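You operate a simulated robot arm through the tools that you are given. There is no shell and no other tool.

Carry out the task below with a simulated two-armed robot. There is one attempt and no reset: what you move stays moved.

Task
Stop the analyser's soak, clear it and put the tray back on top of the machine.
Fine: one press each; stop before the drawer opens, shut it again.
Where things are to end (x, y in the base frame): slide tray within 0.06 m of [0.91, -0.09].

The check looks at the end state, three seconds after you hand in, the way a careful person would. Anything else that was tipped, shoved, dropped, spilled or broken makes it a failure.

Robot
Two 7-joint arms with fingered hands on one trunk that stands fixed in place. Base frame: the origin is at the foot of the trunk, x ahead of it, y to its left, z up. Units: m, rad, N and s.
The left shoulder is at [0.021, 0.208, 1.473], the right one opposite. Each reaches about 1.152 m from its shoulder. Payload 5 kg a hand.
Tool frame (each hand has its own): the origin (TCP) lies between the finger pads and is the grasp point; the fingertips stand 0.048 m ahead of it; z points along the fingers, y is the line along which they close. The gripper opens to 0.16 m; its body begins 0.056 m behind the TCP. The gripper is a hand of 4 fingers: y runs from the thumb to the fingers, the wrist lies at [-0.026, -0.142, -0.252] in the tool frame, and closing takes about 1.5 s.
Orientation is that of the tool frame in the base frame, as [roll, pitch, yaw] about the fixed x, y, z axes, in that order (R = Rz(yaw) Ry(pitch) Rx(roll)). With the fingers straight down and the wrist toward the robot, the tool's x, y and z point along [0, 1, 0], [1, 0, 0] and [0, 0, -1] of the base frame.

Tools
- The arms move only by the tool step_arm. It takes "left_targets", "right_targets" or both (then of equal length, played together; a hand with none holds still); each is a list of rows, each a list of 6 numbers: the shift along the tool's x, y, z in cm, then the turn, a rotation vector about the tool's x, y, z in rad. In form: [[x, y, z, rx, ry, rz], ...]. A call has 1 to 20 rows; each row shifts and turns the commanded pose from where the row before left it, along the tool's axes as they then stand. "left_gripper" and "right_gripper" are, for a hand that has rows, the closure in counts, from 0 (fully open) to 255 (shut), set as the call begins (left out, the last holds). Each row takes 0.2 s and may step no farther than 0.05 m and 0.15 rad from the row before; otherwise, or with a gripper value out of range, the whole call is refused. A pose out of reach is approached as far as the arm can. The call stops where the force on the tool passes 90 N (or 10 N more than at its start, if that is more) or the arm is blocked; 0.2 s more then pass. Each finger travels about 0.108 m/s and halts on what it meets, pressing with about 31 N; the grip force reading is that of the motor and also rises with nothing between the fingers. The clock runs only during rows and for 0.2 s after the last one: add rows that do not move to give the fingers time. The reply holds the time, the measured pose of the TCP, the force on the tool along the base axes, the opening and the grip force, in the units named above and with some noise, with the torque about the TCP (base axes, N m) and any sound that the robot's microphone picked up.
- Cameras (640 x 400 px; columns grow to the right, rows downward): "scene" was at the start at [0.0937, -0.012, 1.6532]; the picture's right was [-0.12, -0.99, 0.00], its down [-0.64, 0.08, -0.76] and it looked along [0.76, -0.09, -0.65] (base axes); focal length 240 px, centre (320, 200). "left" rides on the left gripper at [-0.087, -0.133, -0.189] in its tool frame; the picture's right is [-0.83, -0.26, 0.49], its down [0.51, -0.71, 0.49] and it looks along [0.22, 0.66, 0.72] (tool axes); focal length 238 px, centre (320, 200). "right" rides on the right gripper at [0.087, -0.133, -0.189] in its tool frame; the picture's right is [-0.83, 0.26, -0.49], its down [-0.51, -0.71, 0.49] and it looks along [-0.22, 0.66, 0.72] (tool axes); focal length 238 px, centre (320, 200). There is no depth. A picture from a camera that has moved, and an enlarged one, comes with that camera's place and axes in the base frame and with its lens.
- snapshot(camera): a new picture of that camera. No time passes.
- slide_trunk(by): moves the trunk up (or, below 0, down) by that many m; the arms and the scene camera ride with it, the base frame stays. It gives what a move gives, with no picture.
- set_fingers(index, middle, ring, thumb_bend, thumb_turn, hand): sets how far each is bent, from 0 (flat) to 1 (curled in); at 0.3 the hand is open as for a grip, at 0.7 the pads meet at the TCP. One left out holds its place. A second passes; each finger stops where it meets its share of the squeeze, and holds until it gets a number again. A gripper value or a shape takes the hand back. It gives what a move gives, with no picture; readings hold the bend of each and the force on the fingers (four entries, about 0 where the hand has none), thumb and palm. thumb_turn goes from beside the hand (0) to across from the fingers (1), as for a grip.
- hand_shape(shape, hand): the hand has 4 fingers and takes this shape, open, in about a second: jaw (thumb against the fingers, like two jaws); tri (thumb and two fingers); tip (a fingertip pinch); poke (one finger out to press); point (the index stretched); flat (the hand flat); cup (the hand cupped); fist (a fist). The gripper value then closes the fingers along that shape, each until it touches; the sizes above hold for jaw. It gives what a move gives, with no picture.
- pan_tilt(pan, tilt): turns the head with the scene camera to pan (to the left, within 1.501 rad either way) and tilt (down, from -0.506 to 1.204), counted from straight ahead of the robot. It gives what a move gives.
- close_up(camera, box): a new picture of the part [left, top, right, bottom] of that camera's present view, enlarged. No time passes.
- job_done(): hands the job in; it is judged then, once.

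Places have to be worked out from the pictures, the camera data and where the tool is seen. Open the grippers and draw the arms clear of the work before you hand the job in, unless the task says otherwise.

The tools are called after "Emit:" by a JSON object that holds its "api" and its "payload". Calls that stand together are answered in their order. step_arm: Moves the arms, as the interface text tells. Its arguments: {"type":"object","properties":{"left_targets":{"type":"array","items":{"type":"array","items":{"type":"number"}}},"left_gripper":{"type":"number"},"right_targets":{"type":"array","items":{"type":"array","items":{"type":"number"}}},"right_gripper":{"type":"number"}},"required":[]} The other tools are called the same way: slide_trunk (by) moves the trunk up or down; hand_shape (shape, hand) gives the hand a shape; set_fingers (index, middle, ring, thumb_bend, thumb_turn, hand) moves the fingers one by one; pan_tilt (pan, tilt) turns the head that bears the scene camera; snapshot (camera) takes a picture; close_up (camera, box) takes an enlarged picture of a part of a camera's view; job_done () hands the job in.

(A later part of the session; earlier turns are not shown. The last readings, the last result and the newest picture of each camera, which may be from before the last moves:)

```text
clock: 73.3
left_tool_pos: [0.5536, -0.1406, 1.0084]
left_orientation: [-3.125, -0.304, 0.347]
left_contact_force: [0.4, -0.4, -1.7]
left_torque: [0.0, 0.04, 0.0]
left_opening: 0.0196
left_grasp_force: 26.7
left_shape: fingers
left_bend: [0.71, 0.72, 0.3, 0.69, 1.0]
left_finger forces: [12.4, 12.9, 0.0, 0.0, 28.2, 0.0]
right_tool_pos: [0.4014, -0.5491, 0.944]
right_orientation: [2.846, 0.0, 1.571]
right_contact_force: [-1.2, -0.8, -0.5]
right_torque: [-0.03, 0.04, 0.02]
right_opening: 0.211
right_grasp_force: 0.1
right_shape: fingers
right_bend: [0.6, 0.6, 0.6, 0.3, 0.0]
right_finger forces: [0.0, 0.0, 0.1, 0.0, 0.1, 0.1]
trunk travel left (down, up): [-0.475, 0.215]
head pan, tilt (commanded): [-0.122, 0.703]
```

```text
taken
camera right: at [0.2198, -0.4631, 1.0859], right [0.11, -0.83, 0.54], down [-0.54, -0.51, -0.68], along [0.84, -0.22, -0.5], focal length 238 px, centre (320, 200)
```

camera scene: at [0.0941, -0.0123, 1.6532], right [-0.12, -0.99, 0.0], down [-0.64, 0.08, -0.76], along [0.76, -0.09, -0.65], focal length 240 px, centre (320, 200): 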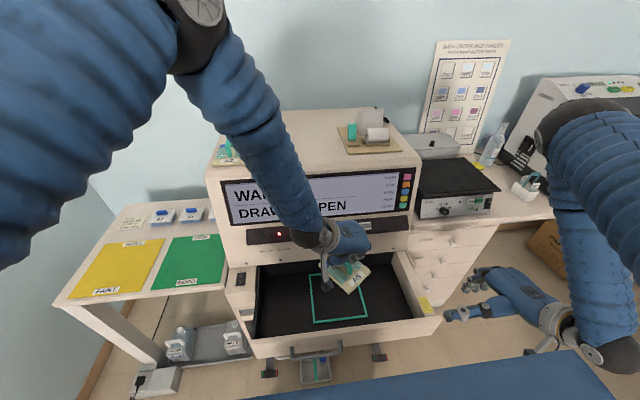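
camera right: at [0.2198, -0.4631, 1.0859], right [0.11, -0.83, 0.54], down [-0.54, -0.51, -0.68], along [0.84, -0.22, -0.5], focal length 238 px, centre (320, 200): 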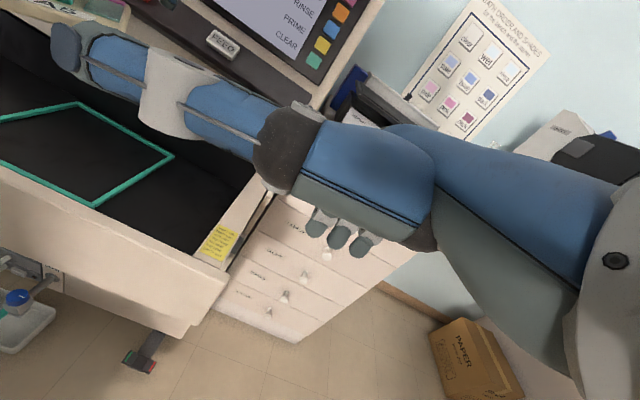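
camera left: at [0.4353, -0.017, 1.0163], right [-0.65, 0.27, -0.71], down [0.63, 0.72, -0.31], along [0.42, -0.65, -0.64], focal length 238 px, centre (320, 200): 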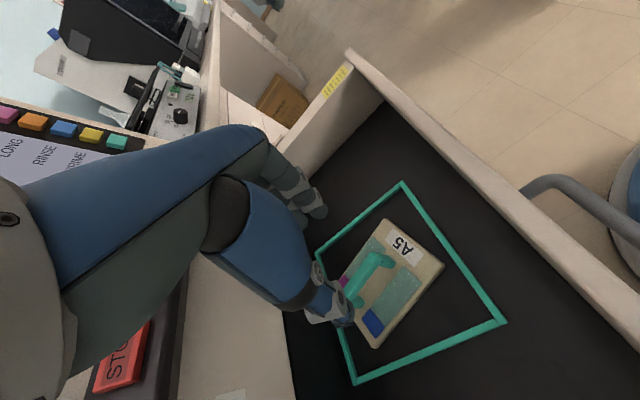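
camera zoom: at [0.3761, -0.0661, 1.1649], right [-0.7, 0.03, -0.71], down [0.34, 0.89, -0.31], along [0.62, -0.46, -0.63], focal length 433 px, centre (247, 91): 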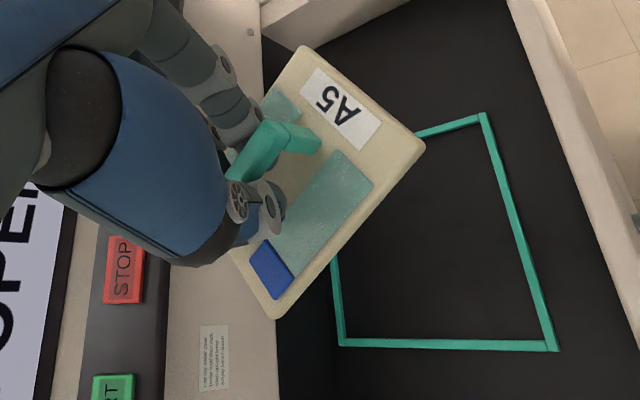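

The tray is held steadily. I'll raise the trunk 0.2 m to bring everything up together.

Emit:
{"api": "slide_trunk", "payload": {"by": 0.2}}

Emit:
{"api": "step_arm", "payload": {"left_targets": [[0.2, 0, -1.5, 0, 0, 0], [0.75, -0.1, -2.4, -0.0345, 0, 0.11], [0.75, -0.1, -2.4, -0.0345, 0, 0.11], [0.75, 0, -2.4, -0.0345, 0, 0.11], [0.75, 0, -2.4, 0, 0, 0], [0.75, 0, -2.4, 0, 0, 0], [0.75, 0, -2.4, 0, 0, 0], [0.6, 0, -1.9, 0, 0, 0], [0, 0, 0, 0, 0, 0]]}}

Emit:
{"api": "snapshot", "payload": {"camera": "scene"}}

Emit:
{"api": "snapshot", "payload": {"camera": "left"}}

```text
clock: 75.5
left_tool_pos: [0.5533, -0.1414, 1.2079]
left_orientation: [-3.126, -0.304, 0.348]
left_contact_force: [-0.2, 0.4, -2.4]
left_torque: [0.02, 0.01, -0.01]
left_opening: 0.0196
left_grasp_force: 26.5
left_shape: fingers
left_bend: [0.71, 0.72, 0.3, 0.69, 1.0]
left_finger forces: [12.4, 12.8, 0.0, 0.0, 28.0, 0.0]
right_tool_pos: [0.4015, -0.5491, 1.1436]
right_orientation: [2.844, 0.0, 1.571]
right_contact_force: [0.5, 0.5, -1.0]
right_torque: [0.0, 0.0, -0.01]
right_opening: 0.2109
right_grasp_force: 0.0
right_shape: fingers
right_bend: [0.6, 0.6, 0.6, 0.3, 0.0]
right_finger forces: [0.1, 0.1, 0.0, 0.1, 0.0, 0.0]
trunk travel left (down, up): [-0.675, 0.015]
head pan, tilt (commanded): [-0.122, 0.703]
```

```text
clock: 77.5
left_tool_pos: [0.5521, -0.1436, 1.3943]
left_orientation: [-3.127, -0.299, 0.002]
left_contact_force: [0.4, 0.1, -1.8]
left_torque: [0.01, 0.02, 0.01]
left_opening: 0.0195
left_grasp_force: 26.6
left_shape: fingers
left_bend: [0.71, 0.72, 0.3, 0.69, 1.0]
left_finger forces: [12.3, 12.9, 0.1, 0.1, 27.9, 0.0]
right_tool_pos: [0.4012, -0.5496, 1.1443]
right_orientation: [2.844, -0.002, 1.572]
right_contact_force: [0.6, 0.8, -0.1]
right_torque: [0.02, 0.05, -0.02]
right_opening: 0.2109
right_grasp_force: 0.1
right_shape: fingers
right_bend: [0.6, 0.6, 0.6, 0.3, 0.0]
right_finger forces: [0.0, 0.0, 0.1, 0.0, 0.1, 0.1]
trunk travel left (down, up): [-0.675, 0.015]
head pan, tilt (commanded): [-0.122, 0.703]
```

```text
taken
camera scene: at [0.0944, -0.0125, 1.8532], right [-0.12, -0.99, 0.0], down [-0.64, 0.08, -0.76], along [0.76, -0.09, -0.65], focal length 240 px, centre (320, 200)
```

scene: 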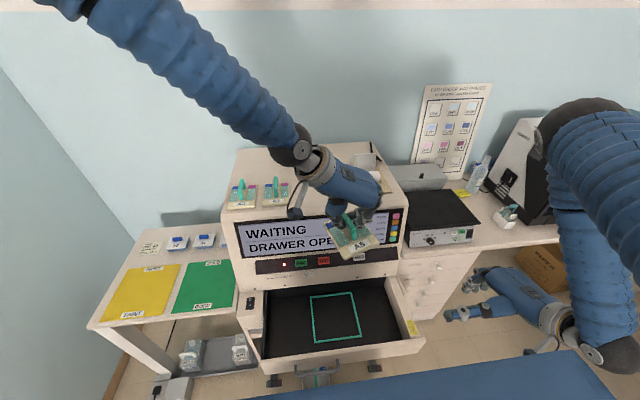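

```text
taken
camera left: at [0.4115, -0.013, 1.5512], right [-0.66, 0.26, -0.71], down [0.62, 0.72, -0.31], along [0.43, -0.64, -0.64], focal length 238 px, centre (320, 200)
```

left: 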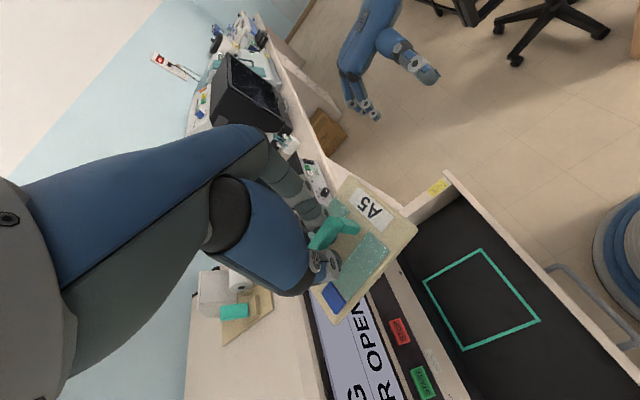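

Holding steady at [0.552, -0.144, 1.394] with the tray about 10 cm above the machine top's level. I'll now carry it forward over the free gap at y≈-0.09.

Emit:
{"api": "step_arm", "payload": {"left_targets": [[1.5, -0.3, 0.46, 0, 0, 0], [2.73, -0.44, 0.84, 0, 0, 0], [2.73, -0.44, 0.84, 0, 0, 0], [2.73, -0.44, 0.84, 0, 0, 0], [2.73, -0.44, 0.84, 0, 0, 0], [2.73, -0.44, 0.84, 0, 0, 0], [2.73, -0.44, 0.84, 0, 0, 0], [2.73, -0.44, 0.84, 0, 0, 0], [2.73, -0.44, 0.84, 0, 0, 0], [2.73, -0.44, 0.84, 0, 0, 0], [2.73, -0.44, 0.84, 0, 0, 0], [2.73, -0.44, 0.84, 0, 0, 0], [1.2, -0.2, 0.37, 0, 0, 0], [0, 0, 0, 0, 0, 0], [0, 0, 0, 0, 0, 0]]}}

Emit:
{"api": "snapshot", "payload": {"camera": "scene"}}

Emit:
{"api": "close_up", "payload": {"camera": "scene", "box": [210, 110, 430, 250]}}

Emit:
{"api": "snapshot", "payload": {"camera": "left"}}

```text
clock: 80.7
left_tool_pos: [0.8924, -0.0874, 1.3955]
left_orientation: [-3.128, -0.298, 0.004]
left_contact_force: [0.0, 0.3, -2.2]
left_torque: [0.02, 0.03, 0.01]
left_opening: 0.0191
left_grasp_force: 26.7
left_shape: fingers
left_bend: [0.71, 0.72, 0.3, 0.7, 1.0]
left_finger forces: [12.2, 12.9, 0.0, 0.0, 27.6, 0.1]
right_tool_pos: [0.4019, -0.5508, 1.1437]
right_orientation: [2.845, 0.001, 1.571]
right_contact_force: [1.0, -0.4, 0.2]
right_torque: [0.01, 0.01, 0.02]
right_opening: 0.2108
right_grasp_force: 0.1
right_shape: fingers
right_bend: [0.6, 0.6, 0.6, 0.3, 0.0]
right_finger forces: [0.0, 0.1, 0.1, 0.0, 0.1, 0.0]
trunk travel left (down, up): [-0.675, 0.015]
head pan, tilt (commanded): [-0.122, 0.703]
```

```text
taken
camera scene: at [0.0945, -0.0124, 1.8532], right [-0.12, -0.99, 0.0], down [-0.64, 0.08, -0.76], along [0.76, -0.09, -0.65], focal length 240 px, centre (320, 200)
```

scene: 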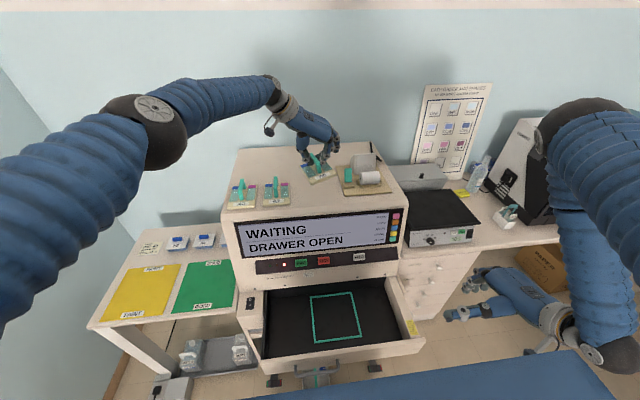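

```text
2.86 times, centred on (320, 180) of scene
camera zoom: at [0.0945, -0.0124, 1.8532], right [-0.12, -0.99, 0.0], down [-0.64, 0.08, -0.76], along [0.76, -0.09, -0.65], focal length 685 px, centre (320, 257)
```

zoom: 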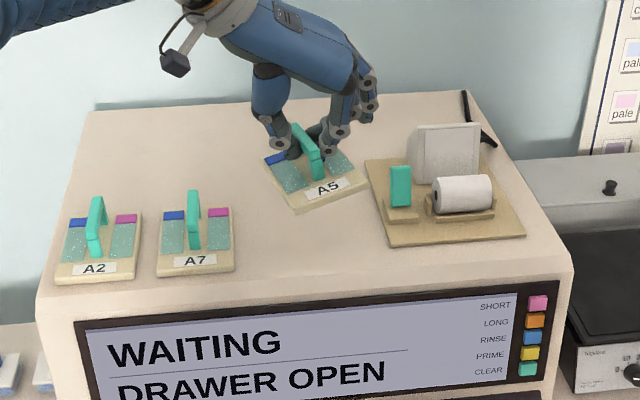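

```text
taken
camera left: at [0.7523, 0.0443, 1.5524], right [-0.66, 0.26, -0.71], down [0.62, 0.72, -0.31], along [0.43, -0.64, -0.64], focal length 238 px, centre (320, 200)
```

left: 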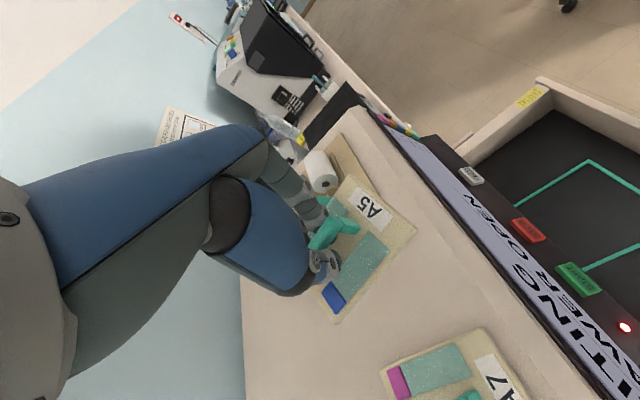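

The tray's centre is over about [0.902, -0.096], with clear gaps to A7 and the printer board. I'll lower it 8.5 cm with the trunk, which keeps the arm's configuration, stopping about 2 cm above the surface.

Emit:
{"api": "slide_trunk", "payload": {"by": -0.085}}

Emit:
{"api": "close_up", "payload": {"camera": "scene", "box": [210, 90, 430, 230]}}

Emit:
{"api": "snapshot", "payload": {"camera": "left"}}

```text
clock: 81.9
left_tool_pos: [0.8926, -0.0869, 1.3109]
left_orientation: [-3.128, -0.302, 0.004]
left_contact_force: [-0.1, -1.1, -1.5]
left_torque: [0.01, 0.01, 0.0]
left_opening: 0.0193
left_grasp_force: 25.7
left_shape: fingers
left_bend: [0.71, 0.72, 0.3, 0.7, 1.0]
left_finger forces: [12.2, 13.0, 0.0, 0.1, 27.6, 0.1]
right_tool_pos: [0.4016, -0.5495, 1.0598]
right_orientation: [2.845, 0.0, 1.571]
right_contact_force: [-0.5, 0.5, 0.1]
right_torque: [0.0, -0.01, 0.01]
right_opening: 0.2109
right_grasp_force: 0.0
right_shape: fingers
right_bend: [0.6, 0.6, 0.6, 0.3, 0.0]
right_finger forces: [0.1, 0.0, 0.1, 0.0, 0.0, 0.0]
trunk travel left (down, up): [-0.59, 0.1]
head pan, tilt (commanded): [-0.122, 0.703]
```

```text
2.86 times, centred on (320, 160) of scene
camera zoom: at [0.094, -0.0123, 1.7684], right [-0.12, -0.99, 0.0], down [-0.64, 0.08, -0.76], along [0.76, -0.09, -0.65], focal length 685 px, centre (320, 314)
```

zoom: 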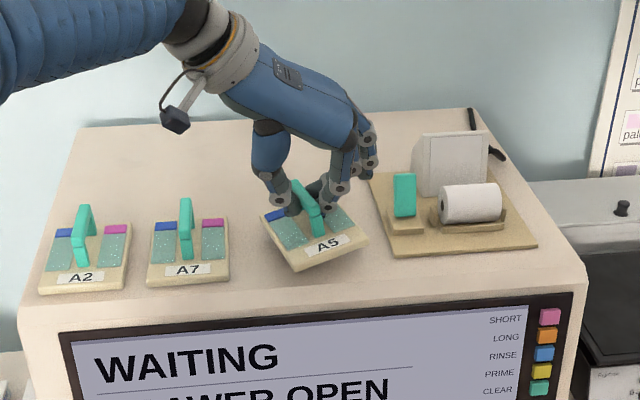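

```text
taken
camera left: at [0.752, 0.0444, 1.4683], right [-0.66, 0.26, -0.71], down [0.62, 0.72, -0.31], along [0.43, -0.64, -0.63], focal length 238 px, centre (320, 200)
```

left: 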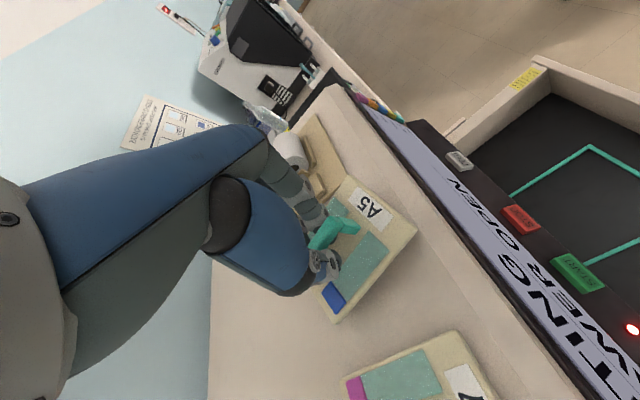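

About 2.4 cm remain to the surface. I'll lower with the arm in small steps and watch the vertical force.

Emit:
{"api": "step_arm", "payload": {"left_targets": [[-0.18, 0, 0.57, 0, 0, 0], [-0.18, 0, 0.57, 0, 0, 0], [-0.15, 0, 0.48, 0, 0, 0], [0, 0, 0, 0, 0, 0]]}}

Emit:
{"api": "close_up", "payload": {"camera": "scene", "box": [270, 120, 380, 200]}}

```text
clock: 82.9
left_tool_pos: [0.8912, -0.0868, 1.2933]
left_orientation: [-3.128, -0.299, 0.003]
left_contact_force: [-0.4, -0.2, -1.6]
left_torque: [0.05, -0.04, -0.04]
left_opening: 0.0191
left_grasp_force: 26.8
left_shape: fingers
left_bend: [0.71, 0.72, 0.3, 0.7, 1.0]
left_finger forces: [12.8, 13.1, 0.0, 0.0, 27.8, 0.0]
right_tool_pos: [0.4011, -0.549, 1.0585]
right_orientation: [2.846, 0.0, 1.569]
right_contact_force: [-0.2, 0.4, -0.5]
right_torque: [0.0, 0.0, -0.02]
right_opening: 0.2108
right_grasp_force: 0.0
right_shape: fingers
right_bend: [0.6, 0.6, 0.6, 0.3, 0.0]
right_finger forces: [0.1, 0.0, 0.0, 0.0, 0.1, 0.0]
trunk travel left (down, up): [-0.59, 0.1]
head pan, tilt (commanded): [-0.122, 0.703]
```

```text
5.00 times, centred on (325, 160) of scene
camera zoom: at [0.0942, -0.0124, 1.7682], right [-0.12, -0.99, 0.0], down [-0.64, 0.08, -0.76], along [0.76, -0.09, -0.65], focal length 1199 px, centre (295, 400)
```

zoom: 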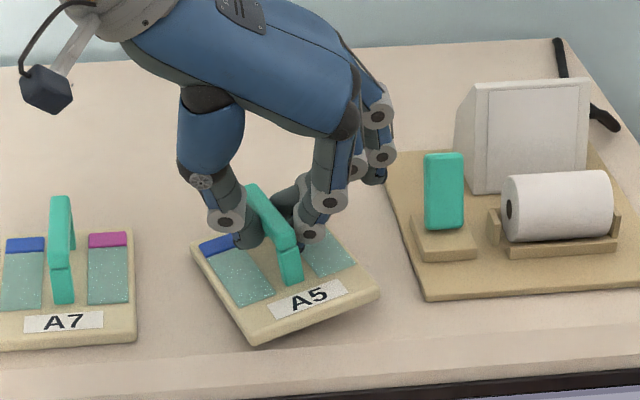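

Still free of contact at z 1.293. I'll continue down in 3 mm steps.

Emit:
{"api": "step_arm", "payload": {"left_targets": [[-0.09, 0, 0.29, 0, 0, 0], [-0.09, 0, 0.29, 0, 0, 0], [0, 0, 0, 0, 0, 0]]}}

```text
clock: 83.7
left_tool_pos: [0.8909, -0.0869, 1.2872]
left_orientation: [-3.128, -0.299, 0.004]
left_contact_force: [0.1, -1.2, 2.7]
left_torque: [0.14, -0.23, -0.06]
left_opening: 0.0196
left_grasp_force: 30.1
left_shape: fingers
left_bend: [0.71, 0.72, 0.3, 0.7, 1.0]
left_finger forces: [15.4, 16.2, 0.0, 0.0, 28.9, 0.0]
right_tool_pos: [0.4009, -0.5498, 1.0602]
right_orientation: [2.847, 0.0, 1.571]
right_contact_force: [-0.4, -0.6, 0.6]
right_torque: [0.01, 0.0, 0.0]
right_opening: 0.211
right_grasp_force: 0.0
right_shape: fingers
right_bend: [0.6, 0.6, 0.6, 0.3, 0.0]
right_finger forces: [0.0, 0.1, 0.0, 0.0, 0.0, 0.0]
trunk travel left (down, up): [-0.59, 0.1]
head pan, tilt (commanded): [-0.122, 0.703]
```

The force rose from -1.6 to +2.7 N, so the tray is touching down at z 1.287. One more 2 mm step will seat it, then I'll check it's flat.

Emit:
{"api": "step_arm", "payload": {"left_targets": [[-0.06, 0, 0.19, 0, 0, 0], [0, 0, 0, 0, 0, 0]]}}

Emit:
{"api": "close_up", "payload": {"camera": "scene", "box": [270, 120, 380, 200]}}

Emit:
{"api": "close_up", "payload": {"camera": "left", "box": [240, 130, 480, 370]}}

```text
clock: 84.3
left_tool_pos: [0.8917, -0.0866, 1.2858]
left_orientation: [-3.129, -0.298, 0.003]
left_contact_force: [-0.7, -1.5, 1.8]
left_torque: [0.18, -0.25, -0.01]
left_opening: 0.0196
left_grasp_force: 30.5
left_shape: fingers
left_bend: [0.71, 0.72, 0.3, 0.71, 1.0]
left_finger forces: [15.8, 16.3, 0.1, 0.0, 29.1, 0.0]
right_tool_pos: [0.4013, -0.5488, 1.0593]
right_orientation: [2.846, 0.001, 1.571]
right_contact_force: [-0.7, 0.1, -0.6]
right_torque: [-0.01, 0.0, -0.01]
right_opening: 0.2109
right_grasp_force: 0.1
right_shape: fingers
right_bend: [0.6, 0.6, 0.6, 0.3, 0.0]
right_finger forces: [0.0, 0.1, 0.0, 0.0, 0.1, 0.0]
trunk travel left (down, up): [-0.59, 0.1]
head pan, tilt (commanded): [-0.122, 0.703]
```

```text
5.00 times, centred on (325, 160) of scene
camera zoom: at [0.0936, -0.0124, 1.7682], right [-0.12, -0.99, 0.0], down [-0.64, 0.08, -0.76], along [0.76, -0.09, -0.65], focal length 1199 px, centre (295, 400)
```

zoom: 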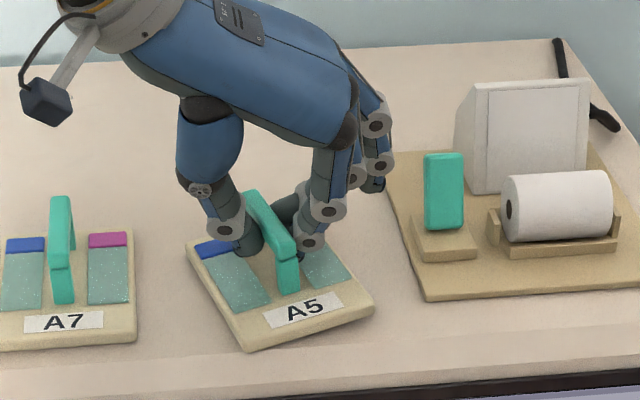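

```text
1.67 times, centred on (360, 250) of left
camera zoom: at [0.7512, 0.0451, 1.4428], right [-0.66, 0.26, -0.71], down [0.62, 0.72, -0.31], along [0.43, -0.64, -0.64], focal length 397 px, centre (253, 117)
```

zoom: 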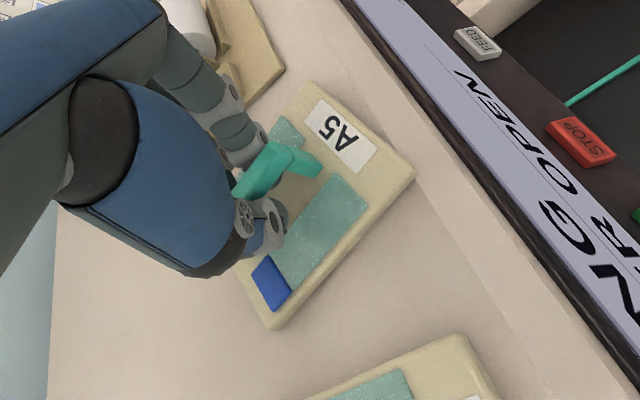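

It's just about seated; another 3 mm should flatten it fully before release.

Emit:
{"api": "step_arm", "payload": {"left_targets": [[-0.06, 0, 0.19, 0, 0, 0], [-0.04, 0, 0.12, 0, 0, 0], [0, 0, 0, 0, 0, 0]]}}

Emit:
{"api": "close_up", "payload": {"camera": "scene", "box": [290, 140, 370, 200]}}

```text
clock: 85.1
left_tool_pos: [0.8911, -0.0858, 1.2829]
left_orientation: [-3.127, -0.299, 0.002]
left_contact_force: [0.4, -1.4, 3.1]
left_torque: [0.21, -0.22, -0.06]
left_opening: 0.02
left_grasp_force: 30.9
left_shape: fingers
left_bend: [0.71, 0.65, 0.3, 0.71, 1.0]
left_finger forces: [16.4, 16.7, 0.0, 0.0, 29.1, 0.0]
right_tool_pos: [0.4006, -0.5493, 1.0598]
right_orientation: [2.844, 0.0, 1.571]
right_contact_force: [0.0, 0.2, 0.7]
right_torque: [-0.01, -0.02, 0.0]
right_opening: 0.211
right_grasp_force: 0.1
right_shape: fingers
right_bend: [0.6, 0.6, 0.6, 0.3, 0.0]
right_finger forces: [0.1, 0.0, 0.1, 0.0, 0.0, 0.0]
trunk travel left (down, up): [-0.59, 0.1]
head pan, tilt (commanded): [-0.122, 0.703]
```

```text
6.67 times, centred on (330, 170) of scene
camera zoom: at [0.0936, -0.0124, 1.7683], right [-0.12, -0.99, 0.0], down [-0.64, 0.08, -0.76], along [0.76, -0.09, -0.65], focal length 1598 px, centre (253, 400)
```

zoom: 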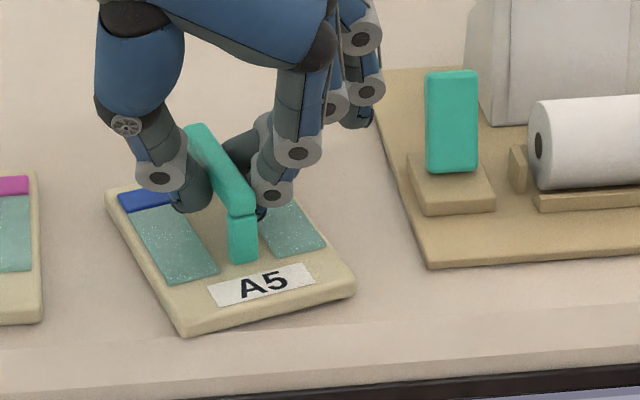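

The tray now looks flat on the top with only light force. I'll release by opening the fingers partway, then verify.

Emit:
{"api": "set_fingers", "payload": {"hand": "left", "index": 0.6, "middle": 0.6, "thumb_bend": 0.6}}

Emit:
{"api": "close_up", "payload": {"camera": "scene", "box": [270, 120, 380, 200]}}

Emit:
{"api": "close_up", "payload": {"camera": "left", "box": [240, 130, 480, 370]}}

```text
clock: 86.1
left_tool_pos: [0.8915, -0.0853, 1.2838]
left_orientation: [-3.127, -0.301, 0.004]
left_contact_force: [-0.4, -0.5, 0.0]
left_torque: [-0.01, 0.02, -0.03]
left_opening: 0.0503
left_grasp_force: 0.1
left_shape: fingers
left_bend: [0.6, 0.6, 0.3, 0.6, 1.0]
left_finger forces: [0.1, 0.0, 0.1, 0.0, 0.0, 0.0]
right_tool_pos: [0.4018, -0.5501, 1.0596]
right_orientation: [2.844, 0.0, 1.57]
right_contact_force: [-0.5, 0.8, -0.3]
right_torque: [0.0, 0.02, -0.01]
right_opening: 0.2112
right_grasp_force: 0.1
right_shape: fingers
right_bend: [0.6, 0.6, 0.6, 0.3, 0.0]
right_finger forces: [0.1, 0.0, 0.1, 0.1, 0.0, 0.1]
trunk travel left (down, up): [-0.59, 0.1]
head pan, tilt (commanded): [-0.122, 0.703]
```

```text
5.00 times, centred on (325, 160) of scene
camera zoom: at [0.0939, -0.0123, 1.7682], right [-0.12, -0.99, 0.0], down [-0.64, 0.08, -0.76], along [0.76, -0.09, -0.65], focal length 1199 px, centre (295, 400)
```

zoom: 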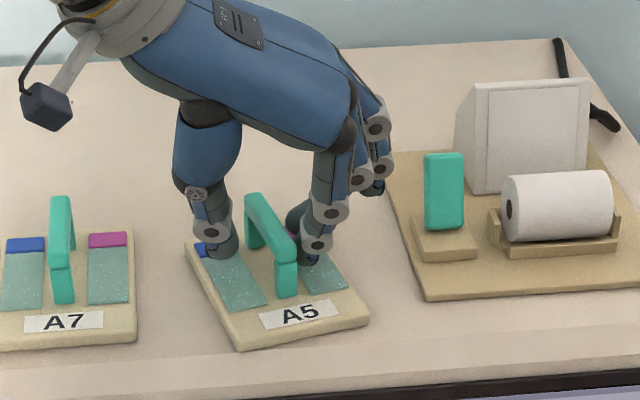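

```text
1.67 times, centred on (360, 250) of left
camera zoom: at [0.7517, 0.0455, 1.4396], right [-0.66, 0.26, -0.71], down [0.62, 0.72, -0.31], along [0.43, -0.64, -0.64], focal length 397 px, centre (253, 117)
```

zoom: 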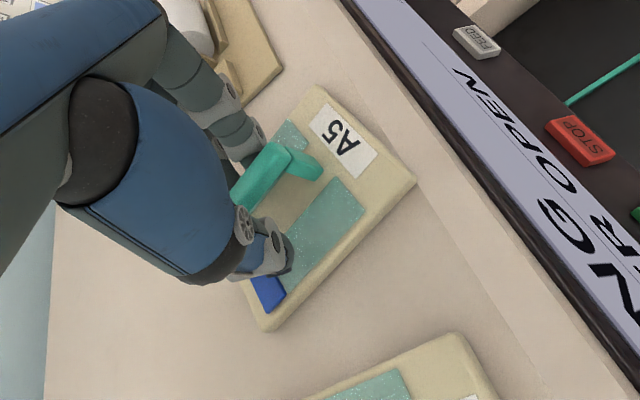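

Released cleanly: the tray sits flat and all finger forces are zero. I'll raise 1 cm, open the fingers wider, then lift straight up clear of the handle.

Emit:
{"api": "step_arm", "payload": {"left_targets": [[0.15, 0, -0.48, 0, 0, 0], [0.15, 0, -0.48, 0, 0, 0]]}}

Emit:
{"api": "set_fingers", "payload": {"hand": "left", "index": 0.48, "middle": 0.48, "thumb_bend": 0.48}}

Emit:
{"api": "step_arm", "payload": {"left_targets": [[0.3, 0, -0.95, 0, 0, 0], [0.6, 0, -1.91, 0, 0, 0], [0.6, 0, -1.91, 0, 0, 0], [0.6, 0, -1.91, 0, 0, 0], [0.6, 0, -1.91, 0, 0, 0], [0, 0, 0, 0, 0, 0]]}}

Emit:
{"api": "close_up", "payload": {"camera": "scene", "box": [270, 120, 380, 200]}}

Emit:
{"api": "snapshot", "payload": {"camera": "scene"}}

```text
clock: 86.7
left_tool_pos: [0.8915, -0.0869, 1.293]
left_orientation: [-3.127, -0.3, 0.003]
left_contact_force: [-0.9, -0.6, -0.1]
left_torque: [0.02, -0.04, -0.02]
left_opening: 0.0508
left_grasp_force: 0.0
left_shape: fingers
left_bend: [0.6, 0.6, 0.3, 0.6, 1.0]
left_finger forces: [0.1, 0.0, 0.0, 0.0, 0.0, 0.0]
right_tool_pos: [0.4011, -0.5502, 1.0604]
right_orientation: [2.845, -0.001, 1.571]
right_contact_force: [0.2, 0.2, 0.3]
right_torque: [0.02, 0.01, 0.02]
right_opening: 0.2113
right_grasp_force: 0.0
right_shape: fingers
right_bend: [0.6, 0.6, 0.6, 0.3, 0.0]
right_finger forces: [0.1, 0.0, 0.1, 0.1, 0.0, 0.0]
trunk travel left (down, up): [-0.59, 0.1]
head pan, tilt (commanded): [-0.122, 0.703]
```

```text
clock: 87.7
left_tool_pos: [0.891, -0.0872, 1.2923]
left_orientation: [-3.127, -0.3, 0.002]
left_contact_force: [0.1, 0.4, -0.3]
left_torque: [-0.01, -0.02, 0.03]
left_opening: 0.0982
left_grasp_force: 0.2
left_shape: fingers
left_bend: [0.48, 0.48, 0.3, 0.48, 1.0]
left_finger forces: [0.0, 0.0, 0.0, 0.0, 0.0, 0.0]
right_tool_pos: [0.4006, -0.5495, 1.0588]
right_orientation: [2.844, 0.0, 1.57]
right_contact_force: [0.3, -0.3, -0.4]
right_torque: [0.03, 0.0, 0.02]
right_opening: 0.2111
right_grasp_force: 0.1
right_shape: fingers
right_bend: [0.6, 0.6, 0.6, 0.3, 0.0]
right_finger forces: [0.0, 0.0, 0.1, 0.0, 0.0, 0.0]
trunk travel left (down, up): [-0.59, 0.1]
head pan, tilt (commanded): [-0.122, 0.703]
```

```text
clock: 89.1
left_tool_pos: [0.8922, -0.0874, 1.3817]
left_orientation: [-3.126, -0.298, 0.003]
left_contact_force: [1.2, -0.4, -0.6]
left_torque: [0.01, 0.0, -0.03]
left_opening: 0.0986
left_grasp_force: 0.0
left_shape: fingers
left_bend: [0.48, 0.48, 0.3, 0.48, 1.0]
left_finger forces: [0.1, 0.2, 0.0, 0.1, 0.0, 0.0]
right_tool_pos: [0.4018, -0.5489, 1.0598]
right_orientation: [2.845, -0.001, 1.571]
right_contact_force: [-0.3, -1.0, -0.2]
right_torque: [0.02, 0.0, -0.01]
right_opening: 0.2109
right_grasp_force: 0.0
right_shape: fingers
right_bend: [0.6, 0.6, 0.6, 0.3, 0.0]
right_finger forces: [0.0, 0.0, 0.0, 0.0, 0.0, 0.0]
trunk travel left (down, up): [-0.59, 0.1]
head pan, tilt (commanded): [-0.122, 0.703]
```

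```text
5.00 times, centred on (325, 160) of scene
camera zoom: at [0.0946, -0.0121, 1.7682], right [-0.12, -0.99, 0.0], down [-0.64, 0.08, -0.76], along [0.76, -0.09, -0.65], focal length 1199 px, centre (295, 400)
```

zoom: 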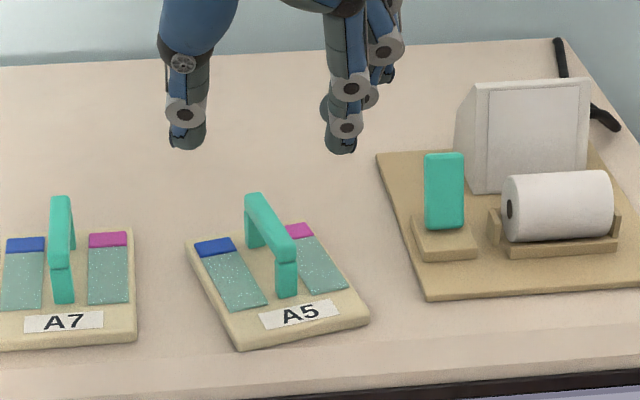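

```text
taken
camera scene: at [0.0946, -0.0121, 1.7682], right [-0.12, -0.99, 0.0], down [-0.64, 0.08, -0.76], along [0.76, -0.09, -0.65], focal length 240 px, centre (320, 200)
```

scene: 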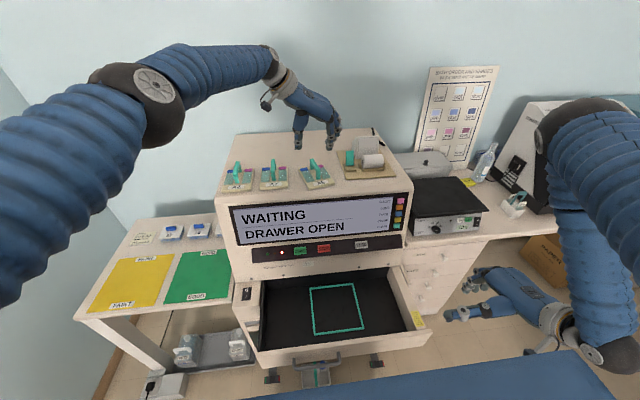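

A5 sits flat on top, centre about [0.89, -0.094], well within tolerance, next to undisturbed A7 and the printer. I'll raise the trunk a little and withdraw the left hand straight back from over the machine.

Emit:
{"api": "slide_trunk", "payload": {"by": 0.06}}

Emit:
{"api": "step_arm", "payload": {"left_targets": [[-3.0, 0, -0.93, 0, 0, 0], [-4.2, 0, -1.3, 0, 0, 0], [-4.2, 0, -1.3, 0, 0, 0], [-4.2, 0, -1.3, 0, 0, 0], [-4.2, 0, -1.3, 0, 0, 0], [-4.2, 0, -1.3, 0, 0, 0], [-4.2, 0, -1.3, 0, 0, 0], [-4.2, 0, -1.3, 0, 0, 0]]}}

Emit:
{"api": "snapshot", "payload": {"camera": "scene"}}

```text
clock: 90.1
left_tool_pos: [0.893, -0.0878, 1.4401]
left_orientation: [-3.125, -0.299, 0.002]
left_contact_force: [-0.3, -0.1, -1.2]
left_torque: [0.03, 0.02, 0.0]
left_opening: 0.0985
left_grasp_force: 0.0
left_shape: fingers
left_bend: [0.48, 0.48, 0.3, 0.48, 1.0]
left_finger forces: [0.0, 0.0, 0.1, 0.0, 0.2, 0.1]
right_tool_pos: [0.4016, -0.5506, 1.1192]
right_orientation: [2.845, -0.001, 1.57]
right_contact_force: [0.4, -0.2, -0.1]
right_torque: [-0.02, -0.04, 0.0]
right_opening: 0.2109
right_grasp_force: 0.0
right_shape: fingers
right_bend: [0.6, 0.6, 0.6, 0.3, 0.0]
right_finger forces: [0.0, 0.0, 0.0, 0.0, 0.0, 0.0]
trunk travel left (down, up): [-0.65, 0.04]
head pan, tilt (commanded): [-0.122, 0.703]
```

```text
clock: 91.9
left_tool_pos: [0.5495, -0.09, 1.4425]
left_orientation: [-3.127, -0.302, 0.001]
left_contact_force: [-0.8, 0.1, 0.9]
left_torque: [0.01, -0.07, 0.01]
left_opening: 0.0986
left_grasp_force: 0.1
left_shape: fingers
left_bend: [0.48, 0.48, 0.3, 0.48, 1.0]
left_finger forces: [0.0, 0.1, 0.1, 0.0, 0.1, 0.1]
right_tool_pos: [0.3989, -0.5498, 1.1201]
right_orientation: [2.843, 0.0, 1.571]
right_contact_force: [-0.5, -0.3, 0.7]
right_torque: [0.04, -0.06, 0.01]
right_opening: 0.2109
right_grasp_force: 0.1
right_shape: fingers
right_bend: [0.6, 0.6, 0.6, 0.3, 0.0]
right_finger forces: [0.1, 0.0, 0.0, 0.1, 0.1, 0.0]
trunk travel left (down, up): [-0.65, 0.04]
head pan, tilt (commanded): [-0.122, 0.703]
```

```text
taken
camera scene: at [0.0908, -0.0129, 1.8284], right [-0.12, -0.99, 0.0], down [-0.64, 0.08, -0.76], along [0.76, -0.09, -0.65], focal length 240 px, centre (320, 200)
```

scene: 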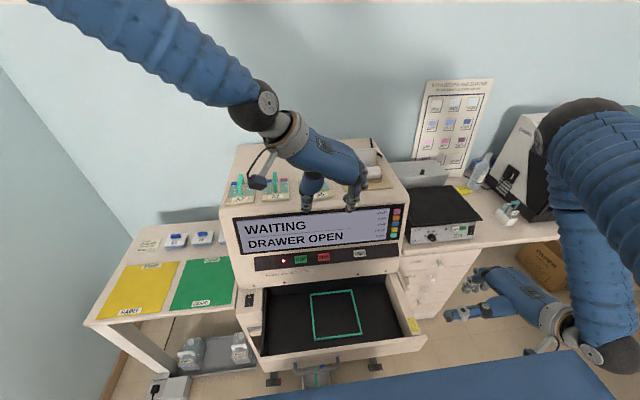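

The left hand is clear of the machine. I'll move it back and to the left out of the way, then lower the trunk to its original height for closing the drawer with the right hand.

Emit:
{"api": "step_arm", "payload": {"left_targets": [[-1.6, -4.0, -0.5, 0, 0, 0], [-1.6, -4.0, -0.5, 0, 0, 0], [-1.6, -4.0, -0.5, 0, 0, 0], [-1.6, -4.0, -0.5, 0, 0, 0], [-1.6, -4.0, -0.5, 0, 0, 0], [-1.6, -4.0, -0.5, 0, 0, 0]]}}

Emit:
{"api": "slide_trunk", "payload": {"by": -0.175}}

Emit:
{"api": "set_fingers", "payload": {"hand": "right", "index": 0.5, "middle": 0.5, "ring": 0.5, "thumb_bend": 0.3, "thumb_turn": 1.0}}

Emit:
{"api": "snapshot", "payload": {"camera": "scene"}}

Emit:
{"api": "snapshot", "payload": {"camera": "right"}}

```text
clock: 93.3
left_tool_pos: [0.4475, 0.1527, 1.4476]
left_orientation: [-3.131, -0.299, 0.002]
left_contact_force: [-0.6, 1.6, -0.4]
left_torque: [-0.14, -0.03, -0.01]
left_opening: 0.0991
left_grasp_force: 0.0
left_shape: fingers
left_bend: [0.48, 0.48, 0.3, 0.48, 1.0]
left_finger forces: [0.1, 0.1, 0.0, 0.0, 0.1, 0.1]
right_tool_pos: [0.3991, -0.5477, 1.1213]
right_orientation: [2.846, 0.002, 1.571]
right_contact_force: [-0.5, 1.4, 1.1]
right_torque: [-0.15, -0.02, -0.07]
right_opening: 0.2111
right_grasp_force: 0.0
right_shape: fingers
right_bend: [0.6, 0.6, 0.6, 0.3, 0.0]
right_finger forces: [0.1, 0.0, 0.0, 0.1, 0.1, 0.0]
trunk travel left (down, up): [-0.65, 0.04]
head pan, tilt (commanded): [-0.122, 0.703]
```

```text
clock: 95.3
left_tool_pos: [0.449, 0.1501, 1.2732]
left_orientation: [-3.127, -0.299, 0.002]
left_contact_force: [0.4, 0.3, 0.4]
left_torque: [-0.01, -0.04, 0.01]
left_opening: 0.0989
left_grasp_force: 0.0
left_shape: fingers
left_bend: [0.48, 0.48, 0.3, 0.48, 1.0]
left_finger forces: [0.0, 0.1, 0.1, 0.1, 0.1, 0.0]
right_tool_pos: [0.4013, -0.5495, 0.946]
right_orientation: [2.846, 0.0, 1.572]
right_contact_force: [-0.2, 0.5, 0.2]
right_torque: [0.02, -0.01, 0.04]
right_opening: 0.2107
right_grasp_force: 0.0
right_shape: fingers
right_bend: [0.6, 0.6, 0.6, 0.3, 0.0]
right_finger forces: [0.0, 0.1, 0.0, 0.1, 0.1, 0.0]
trunk travel left (down, up): [-0.475, 0.215]
head pan, tilt (commanded): [-0.122, 0.703]
```

```text
clock: 96.3
left_tool_pos: [0.4497, 0.1495, 1.2717]
left_orientation: [-3.127, -0.299, 0.003]
left_contact_force: [-0.5, -0.5, 0.5]
left_torque: [0.02, -0.05, 0.0]
left_opening: 0.0989
left_grasp_force: 0.1
left_shape: fingers
left_bend: [0.48, 0.48, 0.3, 0.48, 1.0]
left_finger forces: [0.1, 0.0, 0.1, 0.0, 0.0, 0.1]
right_tool_pos: [0.401, -0.5492, 0.9447]
right_orientation: [2.846, 0.0, 1.571]
right_contact_force: [-0.8, -0.3, 0.6]
right_torque: [0.0, -0.01, 0.01]
right_opening: 0.1304
right_grasp_force: 0.1
right_shape: fingers
right_bend: [0.5, 0.5, 0.5, 0.3, 0.97]
right_finger forces: [0.0, 0.0, 0.0, 0.0, 0.1, 0.0]
trunk travel left (down, up): [-0.475, 0.215]
head pan, tilt (commanded): [-0.122, 0.703]
```

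```text
taken
camera scene: at [0.0935, -0.0121, 1.6532], right [-0.12, -0.99, 0.0], down [-0.64, 0.08, -0.76], along [0.76, -0.09, -0.65], focal length 240 px, centre (320, 200)
```

scene: 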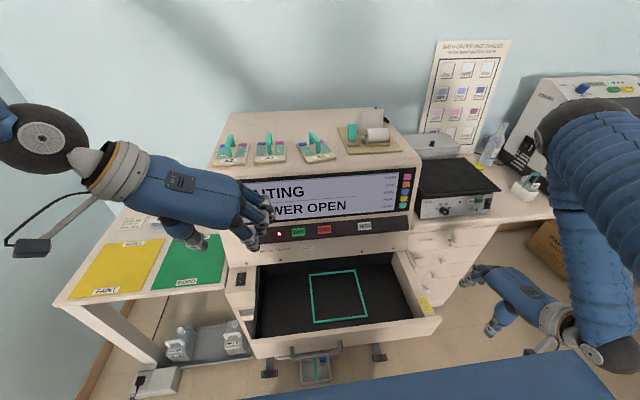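

```text
taken
camera right: at [0.2194, -0.463, 1.0861], right [0.1, -0.83, 0.54], down [-0.54, -0.51, -0.68], along [0.84, -0.22, -0.5], focal length 238 px, centre (320, 200)
```

right: 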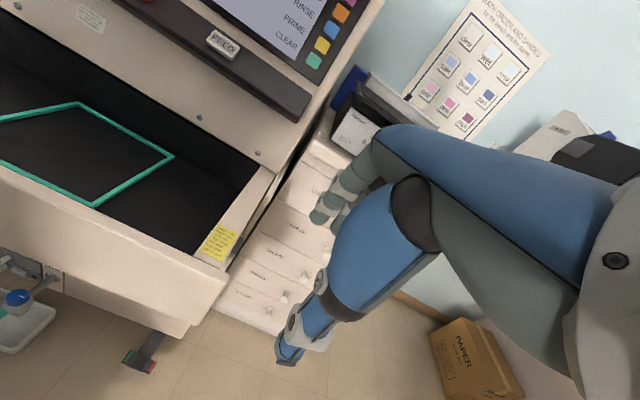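

The right thumb is now across from the fingers. I'll zoom in on the drawer front to find its present position before gripping its top edge.

Emit:
{"api": "close_up", "payload": {"camera": "scene", "box": [340, 270, 450, 360]}}

Emit:
{"api": "close_up", "payload": {"camera": "right", "box": [60, 130, 280, 330]}}

Emit:
{"api": "snapshot", "payload": {"camera": "left"}}

```text
4.44 times, centred on (395, 315) of scene
camera zoom: at [0.0935, -0.0121, 1.6532], right [-0.12, -0.99, 0.0], down [-0.64, 0.08, -0.76], along [0.76, -0.09, -0.65], focal length 1066 px, centre (-13, -311)
```

zoom: 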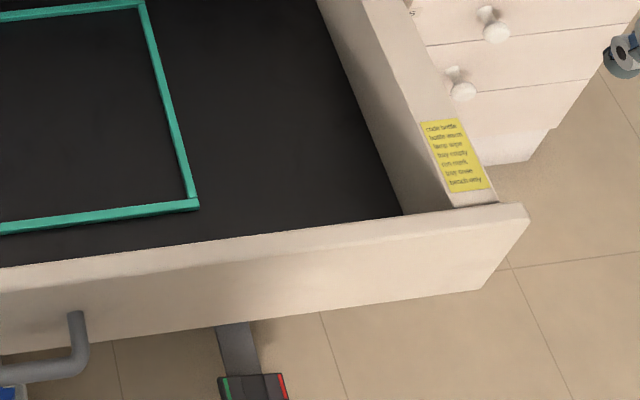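

```text
2.00 times, centred on (170, 230) of right
camera zoom: at [0.2194, -0.463, 1.0861], right [0.1, -0.83, 0.54], down [-0.54, -0.51, -0.68], along [0.84, -0.22, -0.5], focal length 477 px, centre (620, 140)
```

zoom: 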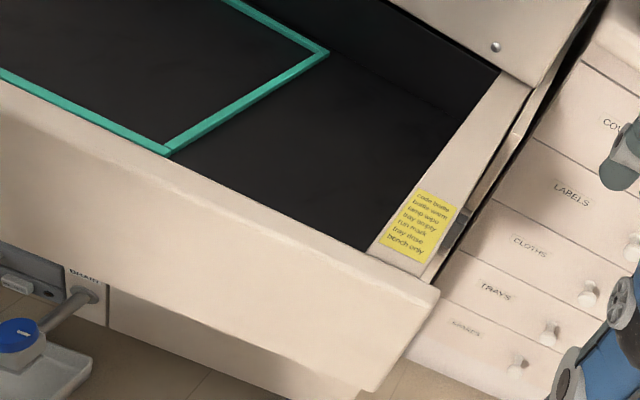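

```text
taken
camera left: at [0.3087, 0.2806, 1.4286], right [-0.66, 0.26, -0.71], down [0.62, 0.72, -0.31], along [0.43, -0.64, -0.64], focal length 238 px, centre (320, 200)
```

left: 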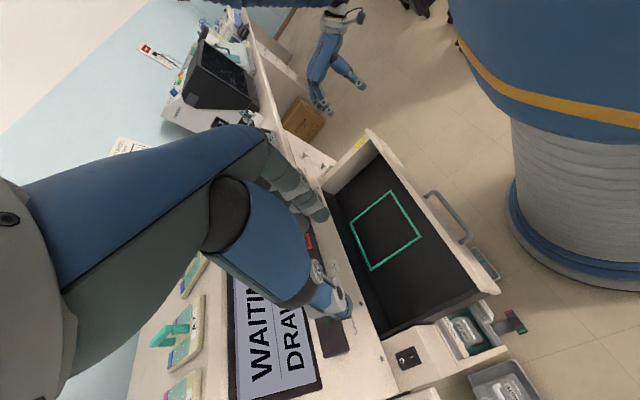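

The drawer front's panel is at x≈0.407–0.423 (open about 19 cm), top z≈0.797. I'll bring the right hand over it at y≈-0.28, clear of the handle, with thumb outside and fingers inside.

Emit:
{"api": "step_arm", "payload": {"right_targets": [[4.5, 0.08, 0.55, 0, 0, 0], [4.5, 0.08, 0.55, 0, 0, 0], [4.5, 0.08, 0.55, 0, 0, 0], [4.5, 0.08, 0.55, 0, 0, 0], [4.5, 0.08, 0.55, 0, 0, 0], [4.5, 0.08, 0.55, 0, 0, 0], [0, 0, 0, 0, 0, 0]]}}

Emit:
{"api": "set_fingers", "payload": {"hand": "right", "index": 0.5, "middle": 0.5, "ring": 0.5, "thumb_bend": 0.42}}

Emit:
{"api": "snapshot", "payload": {"camera": "scene"}}

Emit:
{"api": "snapshot", "payload": {"camera": "right"}}

Emit:
{"api": "close_up", "payload": {"camera": "left", "box": [300, 60, 520, 300]}}

```text
clock: 97.9
left_tool_pos: [0.4489, 0.1479, 1.2728]
left_orientation: [-3.125, -0.299, 0.002]
left_contact_force: [-0.6, 0.2, 0.3]
left_torque: [0.07, -0.01, -0.04]
left_opening: 0.0987
left_grasp_force: 0.0
left_shape: fingers
left_bend: [0.48, 0.48, 0.3, 0.48, 1.0]
left_finger forces: [0.1, 0.1, 0.0, 0.0, 0.0, 0.0]
right_tool_pos: [0.4164, -0.2801, 0.9126]
right_orientation: [2.846, 0.0, 1.569]
right_contact_force: [0.5, -1.8, -0.1]
right_torque: [0.08, -0.01, 0.03]
right_opening: 0.1309
right_grasp_force: 0.1
right_shape: fingers
right_bend: [0.5, 0.5, 0.5, 0.3, 0.97]
right_finger forces: [0.1, 0.1, 0.0, 0.0, 0.0, 0.1]
trunk travel left (down, up): [-0.475, 0.215]
head pan, tilt (commanded): [-0.122, 0.703]
```

```text
clock: 98.9
left_tool_pos: [0.4483, 0.1495, 1.2712]
left_orientation: [-3.127, -0.303, 0.004]
left_contact_force: [0.1, 0.8, -0.2]
left_torque: [0.04, 0.0, 0.02]
left_opening: 0.0989
left_grasp_force: 0.0
left_shape: fingers
left_bend: [0.48, 0.48, 0.3, 0.48, 1.0]
left_finger forces: [0.0, 0.1, 0.2, 0.0, 0.0, 0.0]
right_tool_pos: [0.4167, -0.2783, 0.9139]
right_orientation: [2.846, 0.001, 1.571]
right_contact_force: [-0.3, 0.3, -0.2]
right_torque: [-0.02, -0.01, 0.01]
right_opening: 0.107
right_grasp_force: 0.0
right_shape: fingers
right_bend: [0.5, 0.5, 0.5, 0.42, 0.99]
right_finger forces: [0.0, 0.0, 0.1, 0.0, 0.0, 0.1]
trunk travel left (down, up): [-0.475, 0.215]
head pan, tilt (commanded): [-0.122, 0.703]
```

```text
taken
camera scene: at [0.0935, -0.0122, 1.6532], right [-0.12, -0.99, 0.0], down [-0.64, 0.08, -0.76], along [0.76, -0.09, -0.65], focal length 240 px, centre (320, 200)
```

scene: 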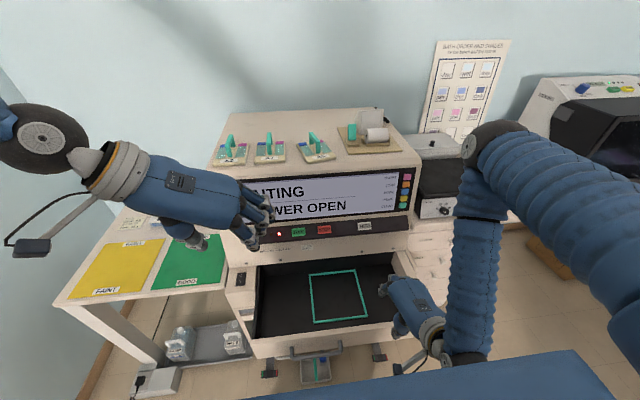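

```text
taken
camera right: at [0.235, -0.1922, 1.0546], right [0.1, -0.83, 0.54], down [-0.54, -0.51, -0.68], along [0.84, -0.22, -0.5], focal length 238 px, centre (320, 200)
```

right: 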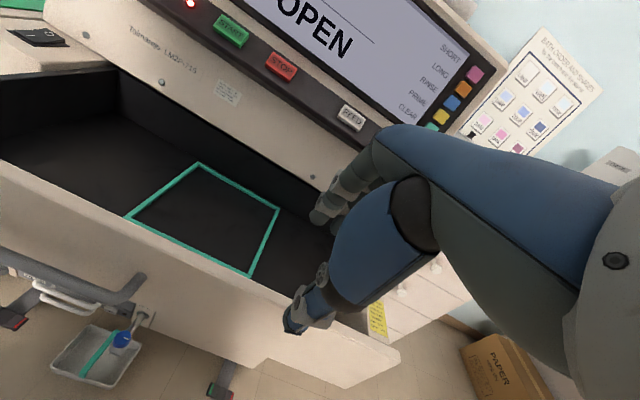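

```text
1.67 times, centred on (410, 180) of left
camera zoom: at [0.3087, 0.2805, 1.4287], right [-0.66, 0.26, -0.71], down [0.62, 0.72, -0.31], along [0.43, -0.64, -0.64], focal length 397 px, centre (170, 233)
```

zoom: 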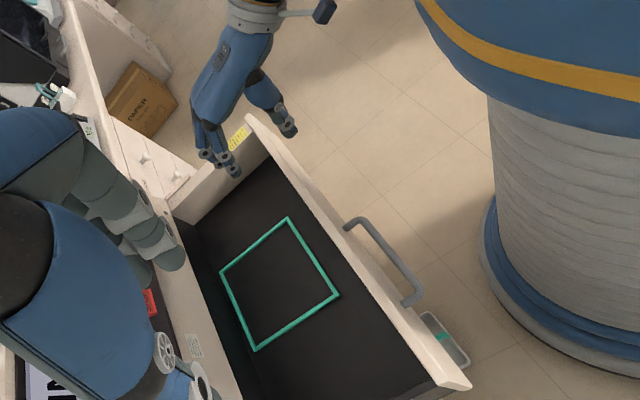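

The hand straddles the panel line as planned. I'll descend toward z≈0.80 in two parts, checking for contact.

Emit:
{"api": "step_arm", "payload": {"right_targets": [[0, -0.84, 2.75, 0, 0, 0], [0, -0.84, 2.75, 0, 0, 0], [0, 0, 0, 0, 0, 0]]}}

Emit:
{"api": "close_up", "payload": {"camera": "left", "box": [330, 90, 460, 210]}}

Emit:
{"api": "close_up", "payload": {"camera": "scene", "box": [350, 260, 470, 370]}}

Emit:
{"api": "snapshot", "payload": {"camera": "right"}}

```text
clock: 99.7
left_tool_pos: [0.4489, 0.15, 1.2721]
left_orientation: [-3.127, -0.301, 0.003]
left_contact_force: [0.0, -0.7, 0.3]
left_torque: [-0.02, 0.01, 0.0]
left_opening: 0.099
left_grasp_force: 0.0
left_shape: fingers
left_bend: [0.48, 0.48, 0.3, 0.48, 1.0]
left_finger forces: [0.0, 0.0, 0.0, 0.1, 0.0, 0.1]
right_tool_pos: [0.4165, -0.2782, 0.8558]
right_orientation: [2.844, 0.001, 1.57]
right_contact_force: [-0.4, -0.2, 0.2]
right_torque: [-0.01, 0.0, 0.0]
right_opening: 0.1072
right_grasp_force: 0.1
right_shape: fingers
right_bend: [0.5, 0.5, 0.5, 0.42, 0.99]
right_finger forces: [0.0, 0.0, 0.1, 0.0, 0.0, 0.0]
trunk travel left (down, up): [-0.475, 0.215]
head pan, tilt (commanded): [-0.122, 0.703]
```

```text
3.33 times, centred on (395, 150) of left
camera zoom: at [0.3086, 0.281, 1.4286], right [-0.66, 0.26, -0.71], down [0.62, 0.72, -0.31], along [0.43, -0.64, -0.63], focal length 794 px, centre (70, 367)
```

zoom: 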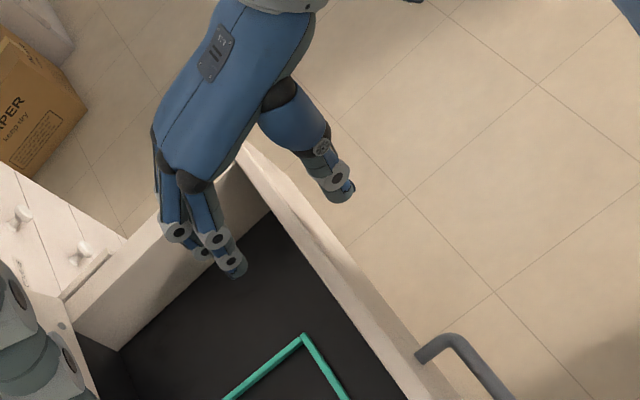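

```text
3.64 times, centred on (410, 315) of scene
camera zoom: at [0.0935, -0.0116, 1.6533], right [-0.12, -0.99, 0.0], down [-0.64, 0.08, -0.76], along [0.76, -0.09, -0.65], focal length 872 px, centre (-7, -218)
```

zoom: 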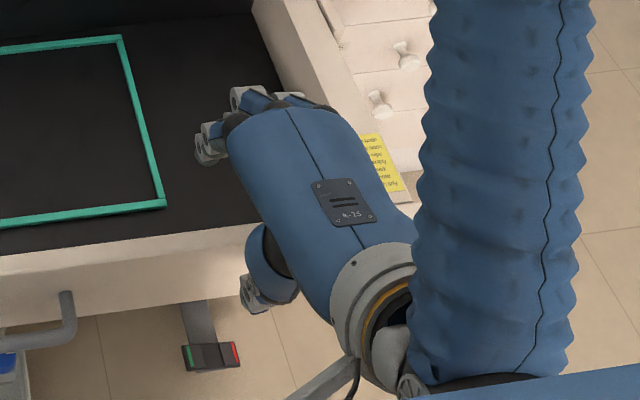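

```text
taken
camera right: at [0.2347, -0.1923, 0.9973], right [0.1, -0.83, 0.54], down [-0.53, -0.51, -0.68], along [0.84, -0.22, -0.5], focal length 238 px, centre (320, 200)
```

right: 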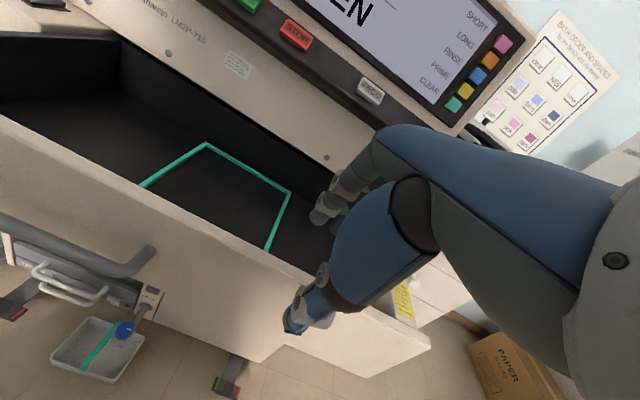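

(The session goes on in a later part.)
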